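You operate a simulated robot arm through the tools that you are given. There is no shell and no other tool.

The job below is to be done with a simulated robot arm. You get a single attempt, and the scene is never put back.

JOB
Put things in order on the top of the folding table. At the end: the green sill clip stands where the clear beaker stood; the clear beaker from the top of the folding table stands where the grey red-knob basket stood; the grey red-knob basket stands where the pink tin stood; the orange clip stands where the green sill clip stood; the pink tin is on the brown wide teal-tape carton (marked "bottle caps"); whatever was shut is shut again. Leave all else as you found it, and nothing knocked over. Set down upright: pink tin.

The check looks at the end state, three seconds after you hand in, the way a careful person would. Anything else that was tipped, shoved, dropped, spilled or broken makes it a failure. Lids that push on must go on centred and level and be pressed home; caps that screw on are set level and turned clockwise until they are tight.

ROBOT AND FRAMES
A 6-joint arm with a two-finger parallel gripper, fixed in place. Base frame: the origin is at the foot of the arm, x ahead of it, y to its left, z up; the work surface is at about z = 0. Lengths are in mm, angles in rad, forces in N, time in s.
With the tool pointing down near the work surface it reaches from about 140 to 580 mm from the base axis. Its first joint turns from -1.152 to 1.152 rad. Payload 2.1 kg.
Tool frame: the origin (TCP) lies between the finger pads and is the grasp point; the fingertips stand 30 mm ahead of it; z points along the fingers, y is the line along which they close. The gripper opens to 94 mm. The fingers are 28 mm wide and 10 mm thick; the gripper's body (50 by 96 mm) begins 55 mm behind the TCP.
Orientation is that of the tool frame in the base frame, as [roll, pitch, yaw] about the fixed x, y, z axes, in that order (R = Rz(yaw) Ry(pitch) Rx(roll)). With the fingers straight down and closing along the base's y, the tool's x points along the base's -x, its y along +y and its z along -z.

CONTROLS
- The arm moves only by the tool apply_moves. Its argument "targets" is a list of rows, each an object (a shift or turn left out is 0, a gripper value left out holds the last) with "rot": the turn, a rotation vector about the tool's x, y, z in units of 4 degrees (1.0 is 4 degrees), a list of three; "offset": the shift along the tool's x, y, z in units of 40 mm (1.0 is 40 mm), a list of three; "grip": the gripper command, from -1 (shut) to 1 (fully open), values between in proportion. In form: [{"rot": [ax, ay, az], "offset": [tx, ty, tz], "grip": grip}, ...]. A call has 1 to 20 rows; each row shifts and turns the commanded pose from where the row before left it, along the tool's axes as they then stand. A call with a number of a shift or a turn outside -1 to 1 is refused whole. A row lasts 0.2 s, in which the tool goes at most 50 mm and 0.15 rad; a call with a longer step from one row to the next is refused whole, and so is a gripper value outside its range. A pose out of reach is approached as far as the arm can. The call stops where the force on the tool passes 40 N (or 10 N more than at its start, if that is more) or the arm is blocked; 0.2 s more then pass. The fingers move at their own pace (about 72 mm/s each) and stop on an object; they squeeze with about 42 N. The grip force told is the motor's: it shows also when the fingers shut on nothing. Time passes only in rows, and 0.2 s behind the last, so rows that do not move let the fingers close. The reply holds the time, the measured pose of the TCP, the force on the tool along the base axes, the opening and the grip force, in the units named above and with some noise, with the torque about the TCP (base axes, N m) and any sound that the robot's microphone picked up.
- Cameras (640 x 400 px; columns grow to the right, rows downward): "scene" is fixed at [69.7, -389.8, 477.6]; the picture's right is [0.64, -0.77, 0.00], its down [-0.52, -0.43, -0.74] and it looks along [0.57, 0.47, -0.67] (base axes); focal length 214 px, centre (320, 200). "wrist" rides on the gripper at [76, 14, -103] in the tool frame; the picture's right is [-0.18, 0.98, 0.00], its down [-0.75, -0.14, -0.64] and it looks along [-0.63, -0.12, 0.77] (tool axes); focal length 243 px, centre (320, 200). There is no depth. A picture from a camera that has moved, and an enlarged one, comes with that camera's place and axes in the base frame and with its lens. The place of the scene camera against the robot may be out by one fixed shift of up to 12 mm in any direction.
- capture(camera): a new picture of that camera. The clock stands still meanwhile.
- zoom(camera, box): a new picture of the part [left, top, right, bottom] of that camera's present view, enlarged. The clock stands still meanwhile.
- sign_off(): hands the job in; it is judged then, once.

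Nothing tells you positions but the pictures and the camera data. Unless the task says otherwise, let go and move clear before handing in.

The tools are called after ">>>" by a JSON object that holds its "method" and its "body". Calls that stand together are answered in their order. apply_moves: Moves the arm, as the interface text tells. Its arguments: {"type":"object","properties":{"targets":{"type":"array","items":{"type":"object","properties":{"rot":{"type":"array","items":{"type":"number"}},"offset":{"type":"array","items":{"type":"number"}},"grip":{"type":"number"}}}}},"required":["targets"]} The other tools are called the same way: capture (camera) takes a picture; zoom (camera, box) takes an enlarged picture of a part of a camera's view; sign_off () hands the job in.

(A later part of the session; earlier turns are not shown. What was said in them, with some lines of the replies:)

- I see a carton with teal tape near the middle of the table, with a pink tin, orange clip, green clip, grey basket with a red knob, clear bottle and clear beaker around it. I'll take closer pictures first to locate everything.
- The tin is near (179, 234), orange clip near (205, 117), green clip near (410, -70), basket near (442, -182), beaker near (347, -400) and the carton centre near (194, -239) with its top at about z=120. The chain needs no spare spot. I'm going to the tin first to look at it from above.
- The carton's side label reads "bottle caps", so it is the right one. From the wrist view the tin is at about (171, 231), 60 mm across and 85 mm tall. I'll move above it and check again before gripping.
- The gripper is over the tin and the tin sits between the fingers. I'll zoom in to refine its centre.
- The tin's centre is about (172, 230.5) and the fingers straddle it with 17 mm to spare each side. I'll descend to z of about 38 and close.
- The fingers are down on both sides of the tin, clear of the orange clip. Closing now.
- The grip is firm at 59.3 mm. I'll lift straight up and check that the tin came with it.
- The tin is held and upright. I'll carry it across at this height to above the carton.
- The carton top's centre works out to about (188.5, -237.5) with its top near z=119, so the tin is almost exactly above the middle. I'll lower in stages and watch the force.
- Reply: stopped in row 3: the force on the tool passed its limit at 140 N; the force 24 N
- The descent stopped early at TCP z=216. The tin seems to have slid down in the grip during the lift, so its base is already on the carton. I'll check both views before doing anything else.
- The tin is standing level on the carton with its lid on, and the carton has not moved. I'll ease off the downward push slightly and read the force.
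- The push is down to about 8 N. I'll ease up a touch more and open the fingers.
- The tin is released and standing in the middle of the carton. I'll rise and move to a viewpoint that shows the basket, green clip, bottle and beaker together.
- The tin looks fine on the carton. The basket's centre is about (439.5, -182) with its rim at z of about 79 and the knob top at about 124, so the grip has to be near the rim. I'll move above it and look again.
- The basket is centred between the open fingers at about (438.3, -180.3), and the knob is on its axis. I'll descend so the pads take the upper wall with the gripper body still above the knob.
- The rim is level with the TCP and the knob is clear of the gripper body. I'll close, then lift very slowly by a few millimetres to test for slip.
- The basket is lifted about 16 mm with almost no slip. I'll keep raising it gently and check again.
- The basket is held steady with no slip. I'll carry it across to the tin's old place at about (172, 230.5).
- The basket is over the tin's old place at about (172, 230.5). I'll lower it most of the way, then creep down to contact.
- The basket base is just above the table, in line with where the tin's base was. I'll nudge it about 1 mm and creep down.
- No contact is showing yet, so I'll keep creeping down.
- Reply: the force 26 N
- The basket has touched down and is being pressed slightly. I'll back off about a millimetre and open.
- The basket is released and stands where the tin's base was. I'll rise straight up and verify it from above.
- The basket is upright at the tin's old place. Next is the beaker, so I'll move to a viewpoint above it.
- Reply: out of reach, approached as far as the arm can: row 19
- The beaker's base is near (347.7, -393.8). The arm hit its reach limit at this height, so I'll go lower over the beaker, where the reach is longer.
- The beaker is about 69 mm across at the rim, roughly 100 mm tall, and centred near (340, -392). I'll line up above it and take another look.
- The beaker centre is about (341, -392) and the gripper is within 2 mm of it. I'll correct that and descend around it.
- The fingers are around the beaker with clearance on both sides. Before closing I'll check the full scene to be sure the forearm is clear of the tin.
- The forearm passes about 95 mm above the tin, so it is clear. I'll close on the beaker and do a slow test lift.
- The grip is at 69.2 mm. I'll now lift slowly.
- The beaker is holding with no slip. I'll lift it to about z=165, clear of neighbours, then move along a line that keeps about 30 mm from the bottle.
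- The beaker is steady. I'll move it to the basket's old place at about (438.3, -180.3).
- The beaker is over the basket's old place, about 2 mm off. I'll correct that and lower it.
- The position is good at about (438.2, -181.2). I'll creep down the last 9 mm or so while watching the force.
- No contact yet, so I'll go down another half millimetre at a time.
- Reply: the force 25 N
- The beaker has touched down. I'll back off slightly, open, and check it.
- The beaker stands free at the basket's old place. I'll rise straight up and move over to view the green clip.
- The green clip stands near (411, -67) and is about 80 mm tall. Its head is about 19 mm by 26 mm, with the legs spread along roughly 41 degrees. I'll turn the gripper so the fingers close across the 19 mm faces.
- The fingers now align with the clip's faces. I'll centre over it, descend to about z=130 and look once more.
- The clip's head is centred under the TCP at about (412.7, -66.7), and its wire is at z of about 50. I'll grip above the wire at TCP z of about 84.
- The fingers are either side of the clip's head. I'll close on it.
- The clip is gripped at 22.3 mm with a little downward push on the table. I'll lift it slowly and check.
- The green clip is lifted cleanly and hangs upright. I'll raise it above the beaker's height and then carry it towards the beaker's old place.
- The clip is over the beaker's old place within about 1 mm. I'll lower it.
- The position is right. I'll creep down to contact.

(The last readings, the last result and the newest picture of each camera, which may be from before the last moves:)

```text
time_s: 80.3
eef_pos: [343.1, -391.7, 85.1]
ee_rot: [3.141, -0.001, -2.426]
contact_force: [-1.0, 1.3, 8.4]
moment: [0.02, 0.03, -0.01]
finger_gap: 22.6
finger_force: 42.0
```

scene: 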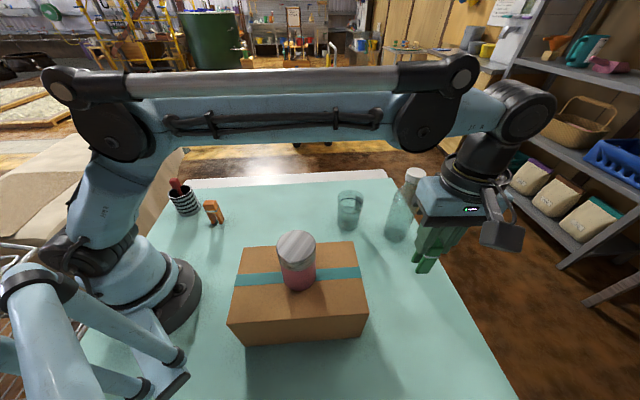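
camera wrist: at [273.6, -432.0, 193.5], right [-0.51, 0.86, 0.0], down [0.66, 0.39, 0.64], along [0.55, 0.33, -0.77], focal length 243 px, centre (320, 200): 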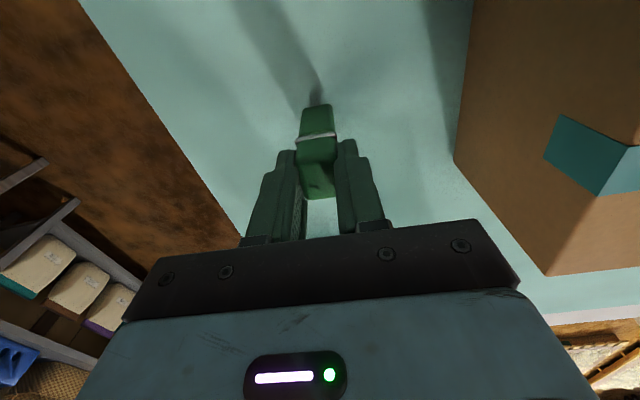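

The clip is touching down with a light force. I'll open the fingers gradually.

>>> {"method": "apply_moves", "body": {"targets": [{"grip": -0.45}, {"grip": -0.35}, {"grip": -0.2}, {"grip": 0.1}, {"grip": 0.4}, {}]}}

>>> {"method": "capture", "body": {"camera": "wrist"}}

>>> {"method": "zoom", "body": {"camera": "scene", "box": [340, 200, 480, 320]}}

```text
time_s: 81.7
eef_pos: [342.5, -391.8, 84.1]
ee_rot: [-3.141, 0.0, -2.425]
contact_force: [0.1, -0.2, -0.2]
moment: [0.0, 0.04, 0.0]
finger_gap: 65.8
finger_force: 0.0
```

```text
taken
camera wrist: at [274.7, -431.9, 187.6], right [-0.51, 0.86, 0.0], down [0.66, 0.39, 0.64], along [0.55, 0.33, -0.77], focal length 243 px, centre (320, 200)
```

wrist: 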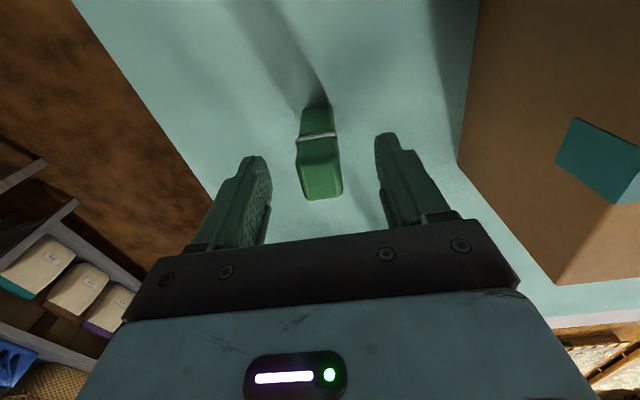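

```text
3.33 times, centred on (410, 260) of scene
camera zoom: at [69.7, -389.8, 477.6], right [0.64, -0.77, 0.0], down [-0.52, -0.43, -0.74], along [0.57, 0.47, -0.67], focal length 715 px, centre (20, 0)
```

zoom: 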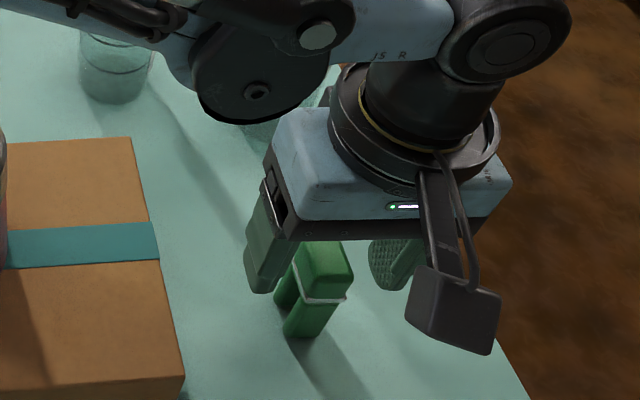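

The green clip stands upright at the beaker's old place. I'll rise, then turn the gripper for the orange clip, which stands near (201, 117) with its legs along about -54 degrees.

>>> {"method": "apply_moves", "body": {"targets": [{"offset": [0, 0, -0.3], "grip": 0.4}, {"offset": [0, 0, -0.6]}, {"offset": [0, 0, -1]}, {"offset": [0, 0, -1]}, {}]}}

>>> {"method": "zoom", "body": {"camera": "wrist", "box": [240, 40, 400, 150]}}

>>> {"method": "zoom", "body": {"camera": "scene", "box": [340, 200, 480, 320]}}

>>> {"method": "zoom", "body": {"camera": "scene", "box": [150, 160, 270, 260]}}

```text
time_s: 82.9
eef_pos: [342.9, -393.1, 200.8]
ee_rot: [-3.141, 0.001, -2.427]
contact_force: [-0.5, -1.1, 1.0]
moment: [-0.02, 0.03, 0.04]
finger_gap: 65.9
finger_force: 0.1
```

```text
3.64 times, centred on (320, 95) of wrist
camera zoom: at [275.7, -432.2, 304.2], right [-0.51, 0.86, 0.0], down [0.66, 0.39, 0.64], along [0.55, 0.33, -0.77], focal length 882 px, centre (320, 582)
```

zoom: 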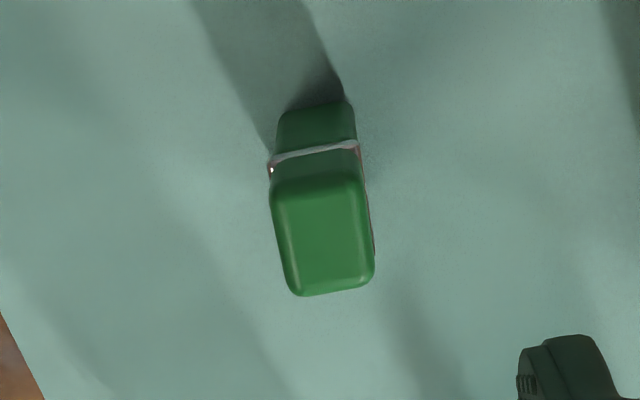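

```text
3.33 times, centred on (410, 260) of scene
camera zoom: at [69.7, -389.8, 477.6], right [0.64, -0.77, 0.0], down [-0.52, -0.43, -0.74], along [0.57, 0.47, -0.67], focal length 715 px, centre (20, 0)
```

zoom: 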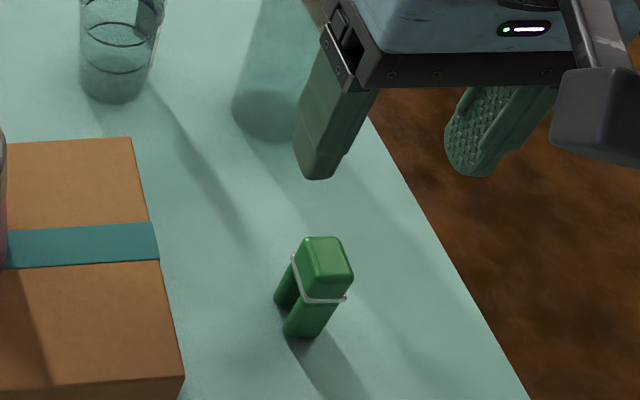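

```text
4.00 times, centred on (210, 210) of scene
camera zoom: at [69.7, -389.8, 477.6], right [0.64, -0.77, 0.0], down [-0.52, -0.43, -0.74], along [0.57, 0.47, -0.67], focal length 858 px, centre (760, 160)
```

zoom: 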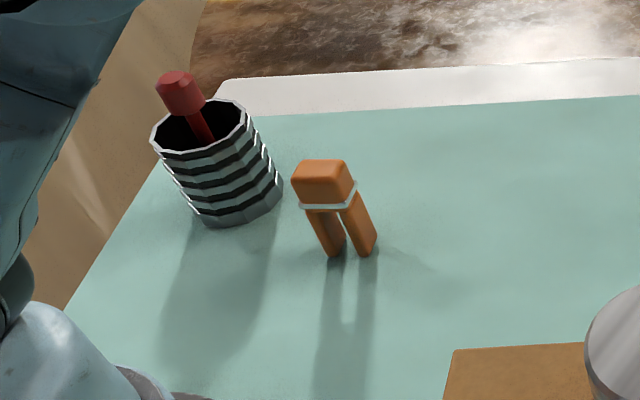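

The green clip stands well, and the orange clip and basket are undisturbed. I'll turn the gripper here, high above everything.

>>> {"method": "apply_moves", "body": {"targets": [{"rot": [0, 0, 0.95], "grip": 0.4}, {"rot": [0, 0, 0.95]}, {"rot": [0, 0, 0.95]}, {"rot": [0, 0, 0.95]}, {"rot": [0, 0, 0.95]}, {"rot": [0, 0, 0.95]}, {"rot": [0, 0, 0.95]}, {"rot": [0, 0, 0.95]}, {"rot": [0, 0, 0.95]}, {"rot": [0, 0, 0.95]}, {"rot": [0, 0, 0.95]}, {"rot": [0, 0, 0.95]}, {"rot": [0, 0, 0.95]}, {"rot": [0, 0, 0.95]}, {"rot": [0, 0, 0.95]}, {"rot": [0, 0, 0.95]}, {"rot": [0, 0, 0.95]}, {"rot": [0, 0, 0.95]}, {"rot": [0, 0, 0.95]}, {"rot": [0, 0, 0.95]}]}}

>>> {"method": "apply_moves", "body": {"targets": [{"rot": [0, 0, 0.95], "grip": 0.4}, {"rot": [0, 0, 0.95]}, {"rot": [0, 0, 0.95]}, {"rot": [0, 0, 0.95]}, {"rot": [0, 0, 0.95]}, {}]}}

```text
time_s: 87.1
eef_pos: [342.4, -392.7, 200.8]
ee_rot: [-3.141, 0.001, 2.528]
contact_force: [1.2, 0.6, -0.2]
moment: [-0.01, 0.01, -0.01]
finger_gap: 65.8
finger_force: 0.1
```

```text
time_s: 88.5
eef_pos: [341.4, -392.4, 200.8]
ee_rot: [3.139, -0.001, 2.199]
contact_force: [0.4, -0.4, -1.3]
moment: [0.01, -0.02, 0.01]
finger_gap: 65.7
finger_force: 0.0
```

The gripper is turned to the wanted yaw. I'll travel to the orange clip.

>>> {"method": "apply_moves", "body": {"targets": [{"offset": [0.4, 0.15, 0]}, {"offset": [0.826, 0.31, 0]}, {"offset": [0.826, 0.31, 0]}, {"offset": [0.826, 0.31, 0]}, {"offset": [0.826, 0.31, 0]}, {"offset": [0.826, 0.31, 0]}, {"offset": [0.826, 0.31, 0]}, {"offset": [0.826, 0.31, 0]}, {"offset": [0.826, 0.31, 0]}, {"offset": [0.826, 0.31, 0]}, {"offset": [0.826, 0.31, 0]}, {"offset": [0.826, 0.31, 0]}, {"offset": [0.826, 0.31, 0]}, {"offset": [0.826, 0.31, 0]}, {"offset": [0.826, 0.31, 0]}, {"offset": [0.426, 0.16, 0]}, {}, {}]}}

>>> {"method": "capture", "body": {"camera": "wrist"}}

>>> {"method": "zoom", "body": {"camera": "wrist", "box": [240, 60, 400, 170]}}

>>> {"method": "capture", "body": {"camera": "scene"}}

```text
time_s: 92.3
eef_pos: [202.1, 116.5, 201.1]
ee_rot: [3.141, -0.001, 2.201]
contact_force: [-0.1, -0.9, 0.4]
moment: [0.0, 0.0, 0.02]
finger_gap: 65.6
finger_force: 0.0
```

```text
taken
camera wrist: at [168.1, 186.6, 303.8], right [0.9, 0.43, 0.0], down [0.33, -0.69, 0.64], along [0.28, -0.58, -0.77], focal length 243 px, centre (320, 200)
```

wrist: 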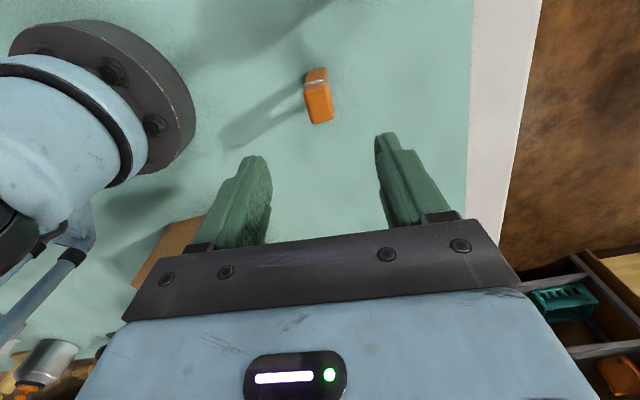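

```text
3.64 times, centred on (320, 115) of wrist
camera zoom: at [168.1, 186.6, 303.8], right [0.9, 0.43, 0.0], down [0.33, -0.69, 0.64], along [0.28, -0.58, -0.77], focal length 882 px, centre (320, 509)
```

zoom: 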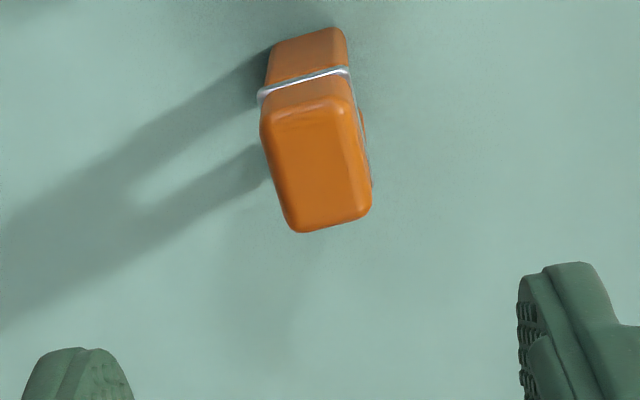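

```text
taken
```

scene: 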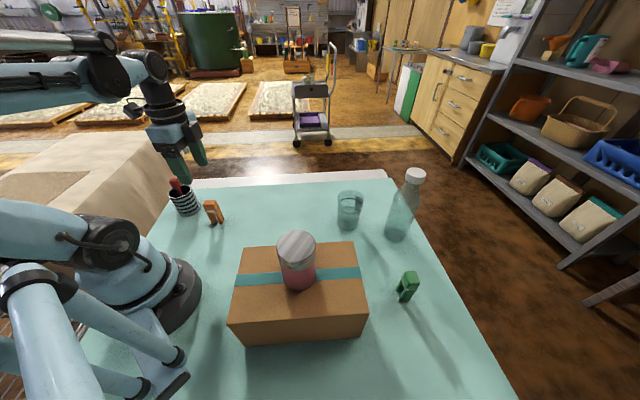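

The orange clip is at about (200.7, 117.6) and turned about 4.5 degrees relative to the gripper. I'll correct that and come down to z of about 130 for a close look.

>>> {"method": "apply_moves", "body": {"targets": [{"rot": [0, 0, -0.55], "offset": [0.015, 0, 0.4]}, {"rot": [0, 0, -0.55], "offset": [0.01, 0, 0.6]}, {"offset": [0, 0, 0.6]}, {"offset": [0, 0, 0.18]}, {}, {}]}}

>>> {"method": "capture", "body": {"camera": "wrist"}}

>>> {"method": "zoom", "body": {"camera": "wrist", "box": [240, 90, 400, 200]}}

>>> {"method": "zoom", "body": {"camera": "scene", "box": [130, 130, 270, 240]}}

```text
time_s: 93.7
eef_pos: [201.7, 116.6, 132.6]
ee_rot: [-3.14, 0.0, 2.275]
contact_force: [-0.1, 1.3, -0.3]
moment: [-0.01, 0.0, -0.03]
finger_gap: 65.9
finger_force: 0.1
```

```text
taken
camera wrist: at [162.2, 184.7, 234.0], right [0.87, 0.5, 0.0], down [0.38, -0.67, 0.64], along [0.32, -0.56, -0.77], focal length 243 px, centre (320, 200)
```

wrist: 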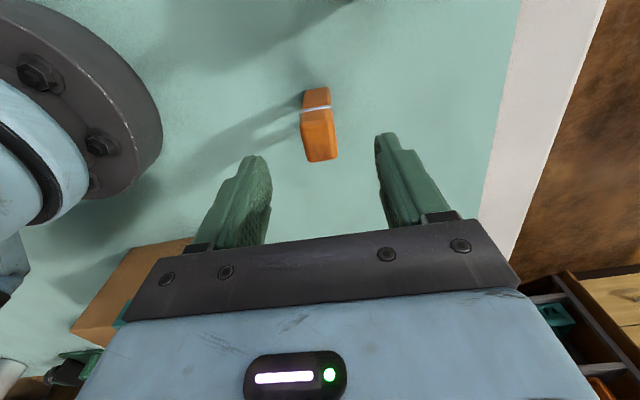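

```text
3.64 times, centred on (320, 145) of wrist
camera zoom: at [162.2, 184.7, 234.0], right [0.87, 0.5, 0.0], down [0.38, -0.67, 0.64], along [0.32, -0.56, -0.77], focal length 882 px, centre (320, 400)
```

zoom: 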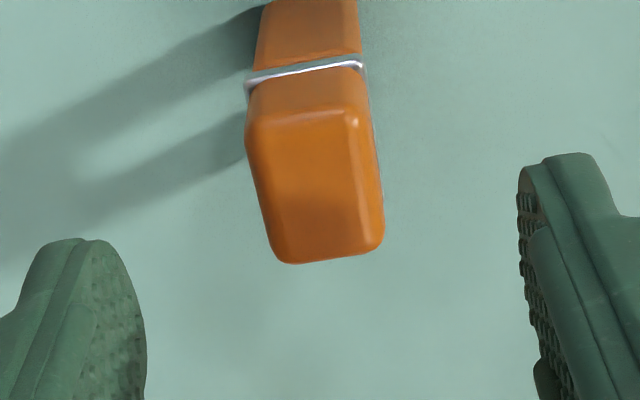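

```text
3.64 times, centred on (200, 185) of scene
camera zoom: at [69.7, -389.8, 477.6], right [0.64, -0.77, 0.0], down [-0.52, -0.43, -0.74], along [0.57, 0.47, -0.67], focal length 780 px, centre (756, 254)
```

zoom: 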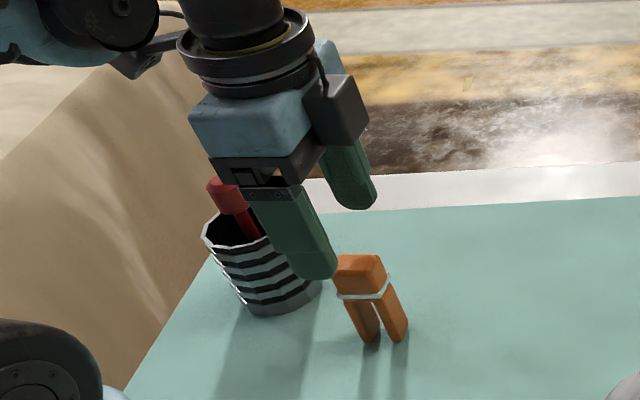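

The gripper is now aligned and centred on the orange clip. I'll descend to the same gripping height as for the green clip.

>>> {"method": "apply_moves", "body": {"targets": [{"offset": [0, -0.01, 0.5]}, {"offset": [0, 0, 0.45]}, {"offset": [0, 0, 0.2]}, {}, {}]}}

>>> {"method": "capture", "body": {"camera": "wrist"}}

>>> {"method": "zoom", "body": {"camera": "scene", "box": [130, 130, 270, 240]}}

```text
time_s: 94.9
eef_pos: [199.8, 117.1, 83.8]
ee_rot: [-3.142, -0.001, 2.276]
contact_force: [1.0, 0.0, -1.0]
moment: [0.0, 0.0, -0.05]
finger_gap: 65.8
finger_force: 0.1
```

```text
taken
camera wrist: at [160.7, 184.4, 188.2], right [0.87, 0.5, 0.0], down [0.38, -0.67, 0.64], along [0.32, -0.56, -0.77], focal length 243 px, centre (320, 200)
```

wrist: 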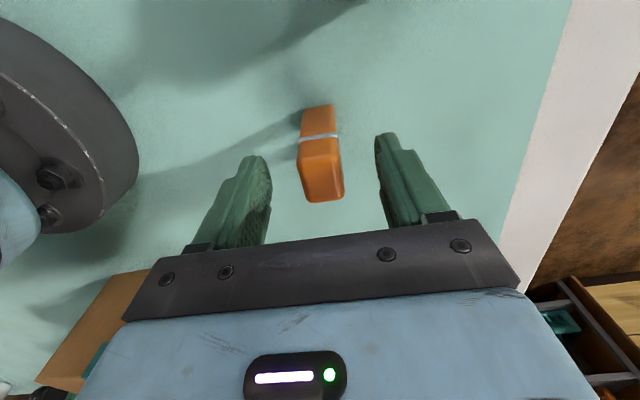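

```text
3.64 times, centred on (200, 185) of scene
camera zoom: at [69.7, -389.8, 477.6], right [0.64, -0.77, 0.0], down [-0.52, -0.43, -0.74], along [0.57, 0.47, -0.67], focal length 780 px, centre (756, 254)
```

zoom: 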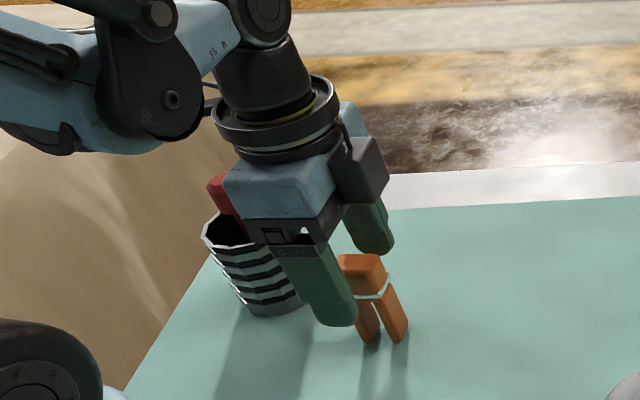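

The fingers straddle the orange clip and nothing is touching. I'll close.

>>> {"method": "apply_moves", "body": {"targets": [{"grip": -0.2}, {"grip": -0.4}, {"grip": -1}, {"grip": -1}, {"grip": -1}, {}]}}

>>> {"method": "apply_moves", "body": {"targets": [{"offset": [0, 0, -0.03]}, {"offset": [0, 0, -0.05]}, {"offset": [0, 0, -0.1]}, {"offset": [0, 0, -0.1]}, {"offset": [0, 0, -0.1]}, {}]}}

>>> {"method": "capture", "body": {"camera": "wrist"}}

>>> {"method": "zoom", "body": {"camera": "scene", "box": [130, 130, 270, 240]}}

```text
time_s: 96.3
eef_pos: [200.2, 117.2, 85.6]
ee_rot: [-3.141, -0.001, 2.275]
contact_force: [0.2, 0.4, -0.2]
moment: [0.04, 0.01, -0.02]
finger_gap: 22.3
finger_force: 42.0
```

```text
time_s: 97.7
eef_pos: [201.9, 116.4, 99.2]
ee_rot: [-3.141, 0.001, 2.275]
contact_force: [-0.6, -1.1, 0.0]
moment: [0.0, -0.01, -0.02]
finger_gap: 22.3
finger_force: 42.6
```

```text
taken
camera wrist: at [161.5, 184.4, 201.9], right [0.87, 0.5, 0.0], down [0.38, -0.67, 0.64], along [0.32, -0.56, -0.77], focal length 243 px, centre (320, 200)
```

wrist: 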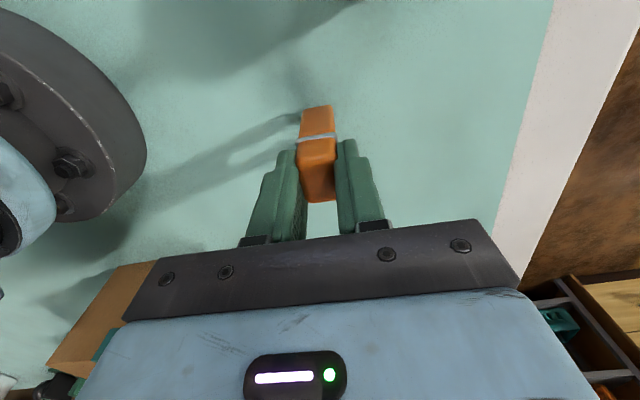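

```text
3.64 times, centred on (200, 185) of scene
camera zoom: at [69.7, -389.8, 477.6], right [0.64, -0.77, 0.0], down [-0.52, -0.43, -0.74], along [0.57, 0.47, -0.67], focal length 780 px, centre (756, 254)
```

zoom: 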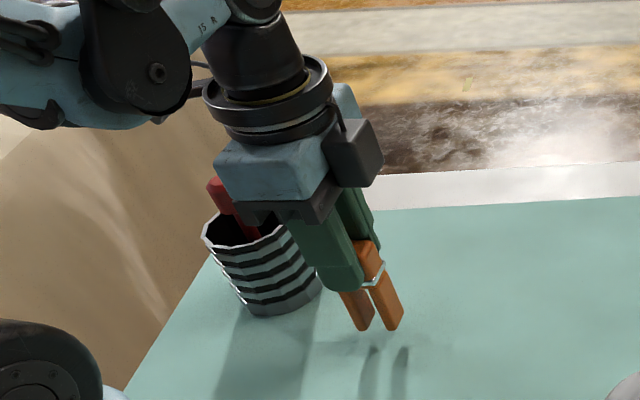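

The orange clip is held upright. I'll lift it and carry it to the green clip's old place at about (412.7, -66.7).

>>> {"method": "apply_moves", "body": {"targets": [{"offset": [0, 0, -0.1]}, {"offset": [0, 0, -0.25]}, {"offset": [0, 0, -0.4]}, {"offset": [0, 0, -0.4]}, {"offset": [0, 0, -0.4]}, {"offset": [0, 0, -0.25]}, {"offset": [0, 0, -0.1]}, {}]}}

>>> {"method": "apply_moves", "body": {"targets": [{"offset": [-0.212, 0.033, 0]}, {"offset": [-0.424, 0.066, 0]}, {"offset": [-0.7074, 0.1096, 0]}, {"offset": [-0.7074, 0.1096, 0]}, {"offset": [-0.7074, 0.1096, 0]}, {"offset": [-0.7074, 0.1096, 0]}, {"offset": [-0.7074, 0.1096, 0]}, {"offset": [-0.7074, 0.1096, 0]}, {"offset": [-0.7074, 0.1096, 0]}, {"offset": [-0.7074, 0.1096, 0]}, {"offset": [-0.424, 0.066, 0]}, {"offset": [-0.212, 0.033, 0]}, {}, {}]}}

>>> {"method": "capture", "body": {"camera": "wrist"}}

>>> {"method": "capture", "body": {"camera": "scene"}}

```text
time_s: 99.5
eef_pos: [199.2, 117.2, 173.9]
ee_rot: [-3.141, 0.0, 2.277]
contact_force: [-0.5, 0.4, -0.4]
moment: [0.03, -0.01, 0.01]
finger_gap: 22.4
finger_force: 42.2
```

```text
time_s: 102.5
eef_pos: [413.7, -64.6, 174.1]
ee_rot: [3.141, -0.001, 2.276]
contact_force: [-0.1, 0.8, -0.6]
moment: [0.0, 0.01, 0.02]
finger_gap: 22.3
finger_force: 42.1
```

```text
taken
camera wrist: at [374.2, 2.3, 278.3], right [0.87, 0.5, 0.0], down [0.38, -0.67, 0.64], along [0.32, -0.56, -0.77], focal length 243 px, centre (320, 200)
```

wrist: 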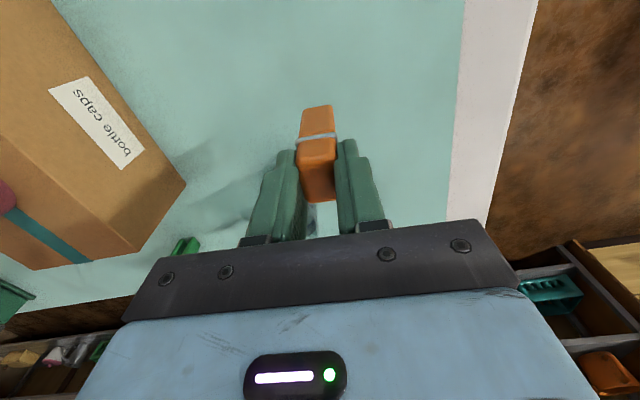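

```text
taken
```

scene: 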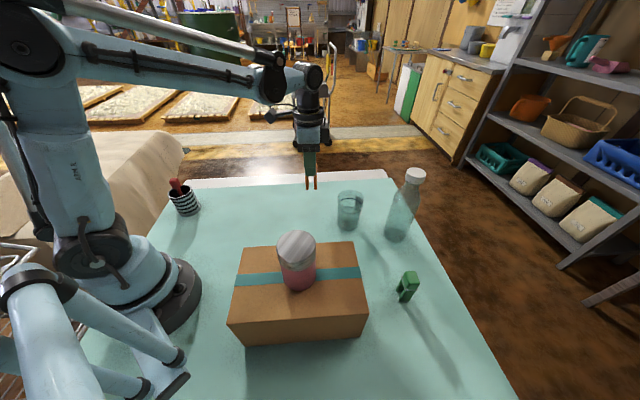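

The clip is about 2 mm off in y. I'll correct that while lowering it to just above the table.

>>> {"method": "apply_moves", "body": {"targets": [{"offset": [-0.03, -0.04, 0.3]}, {"offset": [0, 0, 0.5]}, {"offset": [0, 0, 0.5]}, {"offset": [0, 0, 0.4]}, {"offset": [0, 0, 0.25]}, {"offset": [0, 0, 0.1]}, {}, {}]}}

>>> {"method": "capture", "body": {"camera": "wrist"}}

>>> {"method": "zoom", "body": {"camera": "scene", "box": [260, 140, 380, 240]}}

```text
time_s: 104.3
eef_pos: [413.7, -66.4, 93.9]
ee_rot: [-3.141, -0.002, 2.276]
contact_force: [0.1, -0.6, -0.4]
moment: [0.03, 0.03, 0.01]
finger_gap: 22.3
finger_force: 41.6
```

```text
taken
camera wrist: at [374.2, 0.4, 196.0], right [0.87, 0.5, 0.0], down [0.38, -0.67, 0.64], along [0.32, -0.56, -0.77], focal length 243 px, centre (320, 200)
```

wrist: 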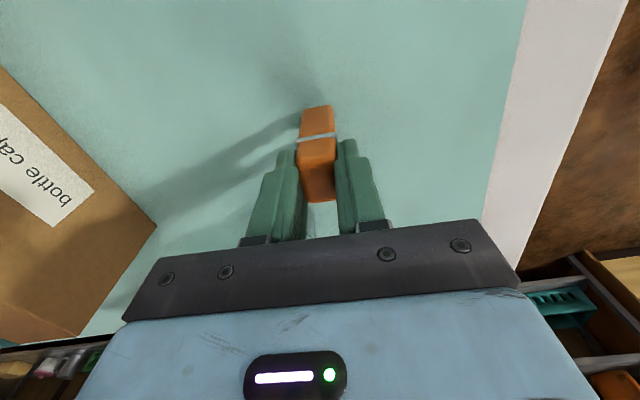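

```text
4.00 times, centred on (320, 190) of scene
camera zoom: at [69.7, -389.8, 477.6], right [0.64, -0.77, 0.0], down [-0.52, -0.43, -0.74], along [0.57, 0.47, -0.67], focal length 858 px, centre (320, 240)
```

zoom: 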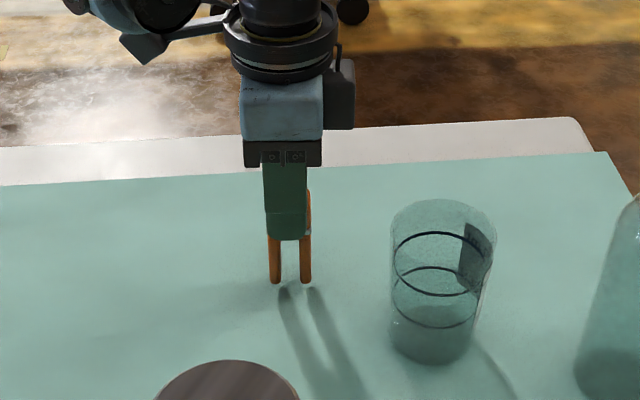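

The position is now about (412.7, -66.6). I'll creep down to contact.

>>> {"method": "apply_moves", "body": {"targets": [{"offset": [0, 0, 0.06]}, {"offset": [0, 0, 0.05]}, {"offset": [0, 0, 0.04]}, {}]}}

>>> {"method": "apply_moves", "body": {"targets": [{"offset": [0, 0, 0.02]}, {}]}}

>>> {"method": "apply_moves", "body": {"targets": [{"offset": [0, 0, 0.015]}, {}]}}

```text
time_s: 105.3
eef_pos: [414.1, -67.4, 86.1]
ee_rot: [3.141, 0.001, 2.276]
contact_force: [1.1, -0.6, -0.4]
moment: [-0.04, -0.04, 0.0]
finger_gap: 22.2
finger_force: 41.6
```

```text
time_s: 105.9
eef_pos: [413.4, -66.5, 86.9]
ee_rot: [3.141, 0.0, 2.275]
contact_force: [-0.5, -0.3, -0.9]
moment: [0.0, 0.01, 0.01]
finger_gap: 22.2
finger_force: 41.9
```

```text
time_s: 106.5
eef_pos: [413.5, -67.3, 85.9]
ee_rot: [-3.14, -0.001, 2.276]
contact_force: [0.1, 0.3, -0.8]
moment: [-0.01, 0.01, -0.01]
finger_gap: 22.4
finger_force: 41.8
```

>>> {"method": "apply_moves", "body": {"targets": [{"offset": [0, 0, 0.015]}, {}]}}

>>> {"method": "apply_moves", "body": {"targets": [{"offset": [0, 0, 0.015]}, {}]}}

```text
time_s: 107.1
eef_pos: [413.1, -66.4, 85.9]
ee_rot: [3.139, 0.001, 2.277]
contact_force: [2.8, 1.4, 5.0]
moment: [0.12, -0.12, 0.05]
finger_gap: 22.6
finger_force: 41.7
```

```text
time_s: 107.7
eef_pos: [412.3, -68.0, 84.9]
ee_rot: [-3.14, 0.0, 2.276]
contact_force: [2.5, 0.1, 19.4]
moment: [0.05, -0.24, 0.01]
finger_gap: 22.4
finger_force: 42.4
```

The clip is down and pressing lightly. I'll ease up a fraction and release gradually.

>>> {"method": "apply_moves", "body": {"targets": [{"offset": [0, 0, -0.01]}, {}, {"grip": -0.45}, {"grip": -0.35}, {"grip": -0.2}, {"grip": 0.1}, {"grip": 0.4}, {}]}}

>>> {"method": "capture", "body": {"camera": "wrist"}}

>>> {"method": "zoom", "body": {"camera": "scene", "box": [260, 140, 380, 240]}}

```text
time_s: 109.5
eef_pos: [412.4, -67.4, 85.8]
ee_rot: [3.142, 0.001, 2.277]
contact_force: [0.4, -0.8, 0.2]
moment: [-0.01, 0.01, 0.03]
finger_gap: 66.0
finger_force: 0.1
```

```text
taken
camera wrist: at [373.2, -0.3, 188.2], right [0.87, 0.5, 0.0], down [0.38, -0.67, 0.64], along [0.32, -0.56, -0.77], focal length 243 px, centre (320, 200)
```

wrist: 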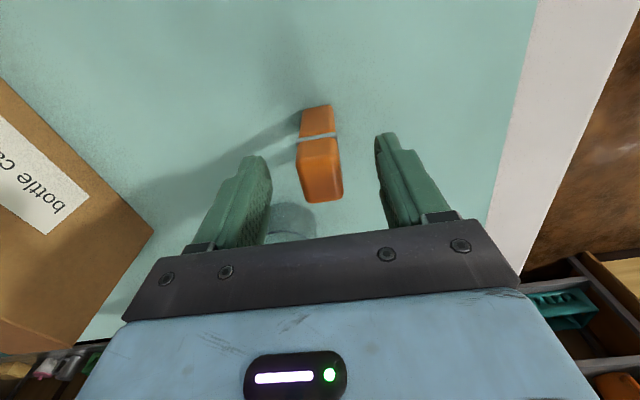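

```text
4.00 times, centred on (320, 190) of scene
camera zoom: at [69.7, -389.8, 477.6], right [0.64, -0.77, 0.0], down [-0.52, -0.43, -0.74], along [0.57, 0.47, -0.67], focal length 858 px, centre (320, 240)
```

zoom: 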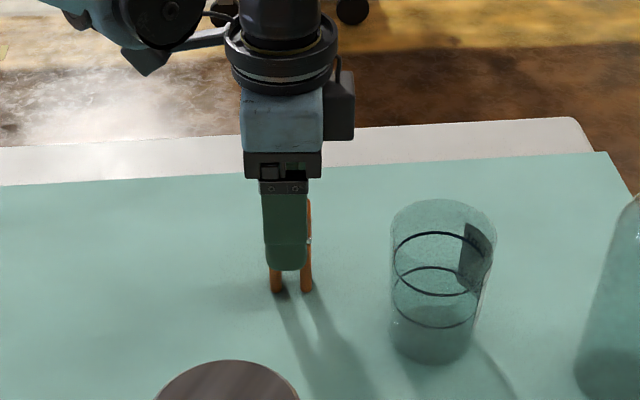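

The orange clip stands free. I'll rise straight up and move clear, then inspect everything.

>>> {"method": "apply_moves", "body": {"targets": [{"offset": [0, 0, -0.3]}, {"offset": [0, 0, -0.7]}, {"offset": [0, 0, -1]}, {"offset": [0, 0, -1]}, {"offset": [0, 0, -1]}, {"offset": [0, 0, -1]}, {"offset": [0.6, -0.3, 0]}, {"offset": [0.9, -0.3, 0]}, {"offset": [0.9, -0.3, 0]}, {"offset": [0.9, -0.3, 0]}, {}, {}]}}

>>> {"method": "capture", "body": {"camera": "scene"}}

>>> {"method": "capture", "body": {"camera": "wrist"}}

>>> {"method": "zoom", "body": {"camera": "scene", "box": [150, 160, 310, 260]}}

>>> {"method": "zoom", "body": {"camera": "scene", "box": [290, 160, 450, 260]}}

>>> {"method": "zoom", "body": {"camera": "scene", "box": [210, 220, 450, 370]}}

```text
time_s: 112.1
eef_pos: [291.3, 4.4, 287.8]
ee_rot: [3.141, -0.001, 2.277]
contact_force: [0.4, -0.2, -0.6]
moment: [-0.04, 0.0, -0.01]
finger_gap: 65.7
finger_force: 0.0
```

```text
taken
```

scene: 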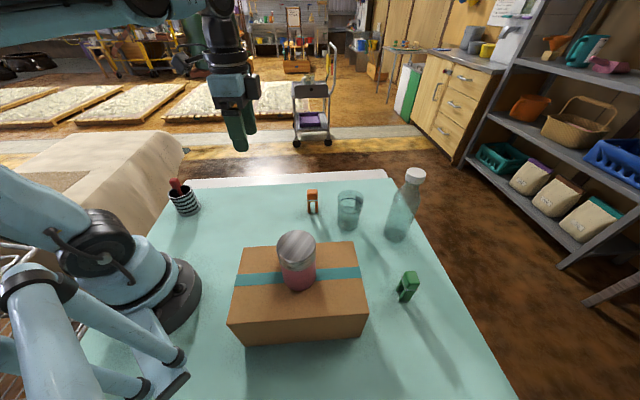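

```text
taken
camera wrist: at [252.1, 70.9, 389.2], right [0.87, 0.5, 0.0], down [0.38, -0.67, 0.64], along [0.32, -0.56, -0.77], focal length 243 px, centre (320, 200)
```

wrist: 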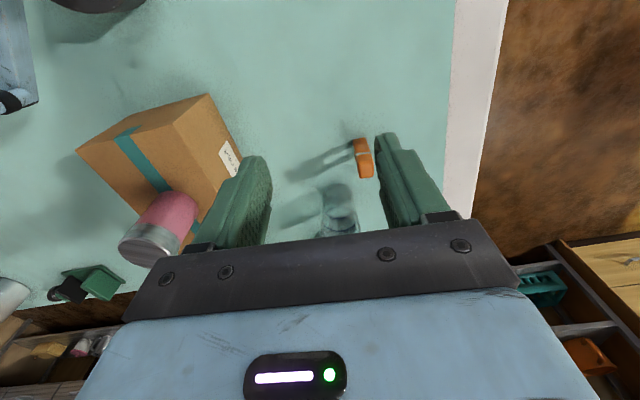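

```text
4.00 times, centred on (230, 210) of scene
camera zoom: at [69.7, -389.8, 477.6], right [0.64, -0.77, 0.0], down [-0.52, -0.43, -0.74], along [0.57, 0.47, -0.67], focal length 858 px, centre (680, 160)
```

zoom: 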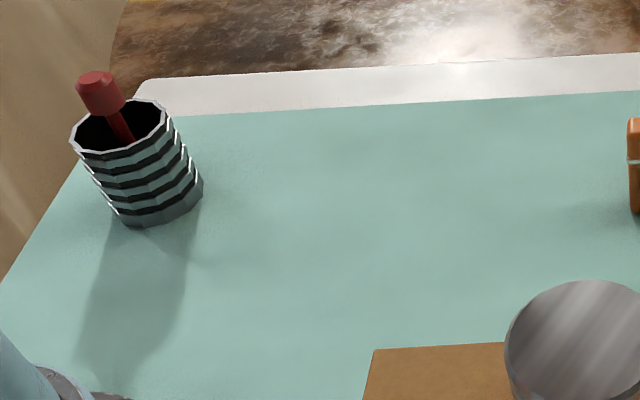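

```text
4.00 times, centred on (370, 210) of scene
camera zoom: at [69.7, -389.8, 477.6], right [0.64, -0.77, 0.0], down [-0.52, -0.43, -0.74], along [0.57, 0.47, -0.67], focal length 858 px, centre (120, 160)
```

zoom: 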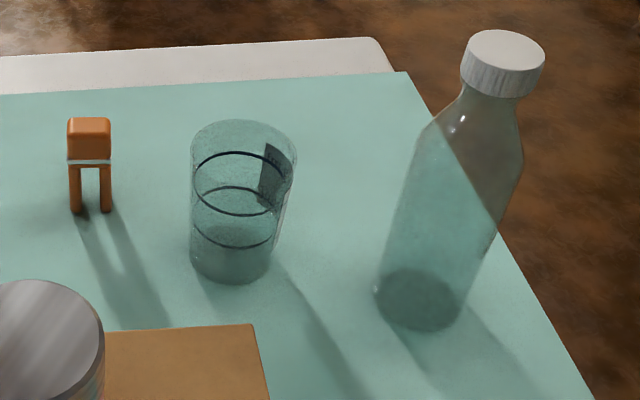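

```text
2.67 times, centred on (330, 295) of scene
camera zoom: at [69.7, -389.8, 477.6], right [0.64, -0.77, 0.0], down [-0.52, -0.43, -0.74], along [0.57, 0.47, -0.67], focal length 572 px, centre (293, -53)
```

zoom: 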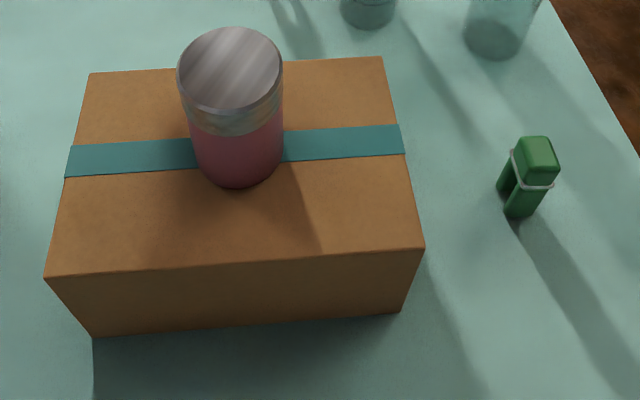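

Everything is in place and the carton and bottle have not shifted. I'll take one last close look at the tin's lid and the standing clips.

>>> {"method": "zoom", "body": {"camera": "scene", "box": [262, 220, 332, 300]}}

>>> {"method": "zoom", "body": {"camera": "wrist", "box": [60, 160, 260, 310]}}

>>> {"method": "zoom", "body": {"camera": "scene", "box": [380, 250, 440, 320]}}

```text
5.00 times, centred on (297, 260) of scene
camera zoom: at [69.7, -389.8, 477.6], right [0.64, -0.77, 0.0], down [-0.52, -0.43, -0.74], along [0.57, 0.47, -0.67], focal length 1072 px, centre (435, -100)
```

zoom: 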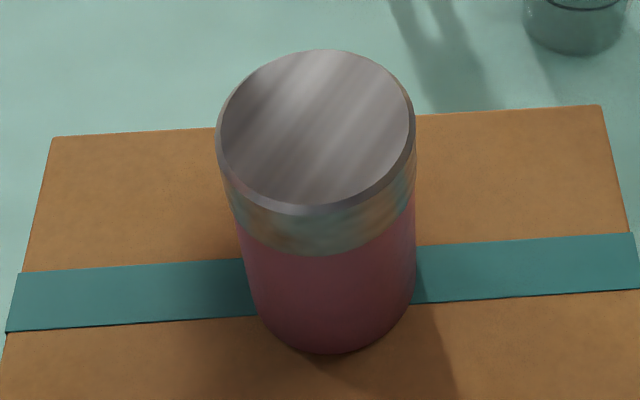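

```text
2.67 times, centred on (160, 235) of wrist
camera zoom: at [252.1, 70.9, 389.2], right [0.87, 0.5, 0.0], down [0.38, -0.67, 0.64], along [0.32, -0.56, -0.77], focal length 647 px, centre (747, 107)
```

zoom: 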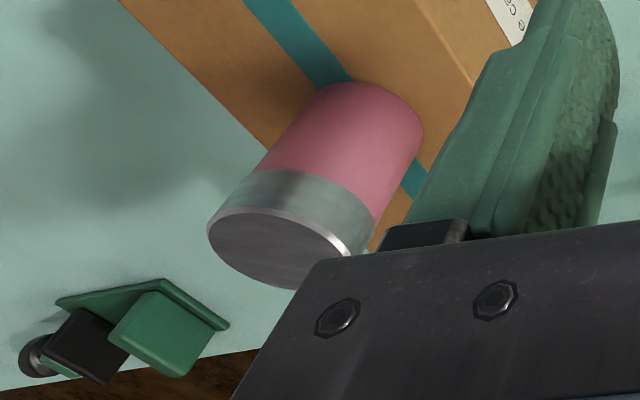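

```text
5.71 times, centred on (410, 285) of scene
camera zoom: at [69.7, -389.8, 477.6], right [0.64, -0.77, 0.0], down [-0.52, -0.43, -0.74], along [0.57, 0.47, -0.67], focal length 1226 px, centre (-194, -286)
```

zoom: 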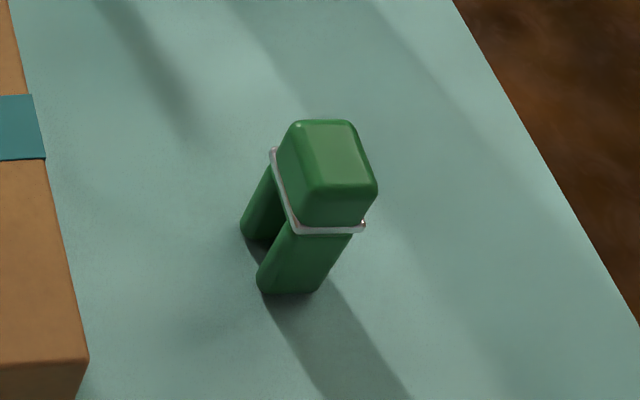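

The tin stands level on the "bottle caps" carton with its lid seated. The basket, beaker and both clips stand upright in their new places, the bottle and carton are untouched, and the gripper is clear. I'm handing in.

>>> {"method": "sign_off", "body": {}}

```text
The job is handed in.
```

I've handed the job in. In the last pictures everything was where you asked, upright and let go:

- **Pink tin:** it stands upright in the middle of the carton marked "bottle caps", with its lid on and level.
- **Grey red-knob basket:** it stands where the pink tin stood.
- **Clear beaker:** it stands where the basket stood.
- **Green sill clip:** it stands where the beaker stood.
- **Orange clip:** it stands where the green clip stood. It kept the direction it was facing before, about 90 degrees from how the green clip faced.

By my measurements each item is within about 3 mm of its spot. The bottle and carton did not move. Nothing needed opening, so there was nothing to shut again.

**Hard set-down:** the tin slid down in the grip during its lift, so it reached the carton earlier than I expected. That pushed with up to 140 N before the arm stopped. I saw no damage or movement to the tin, lid or carton afterwards.
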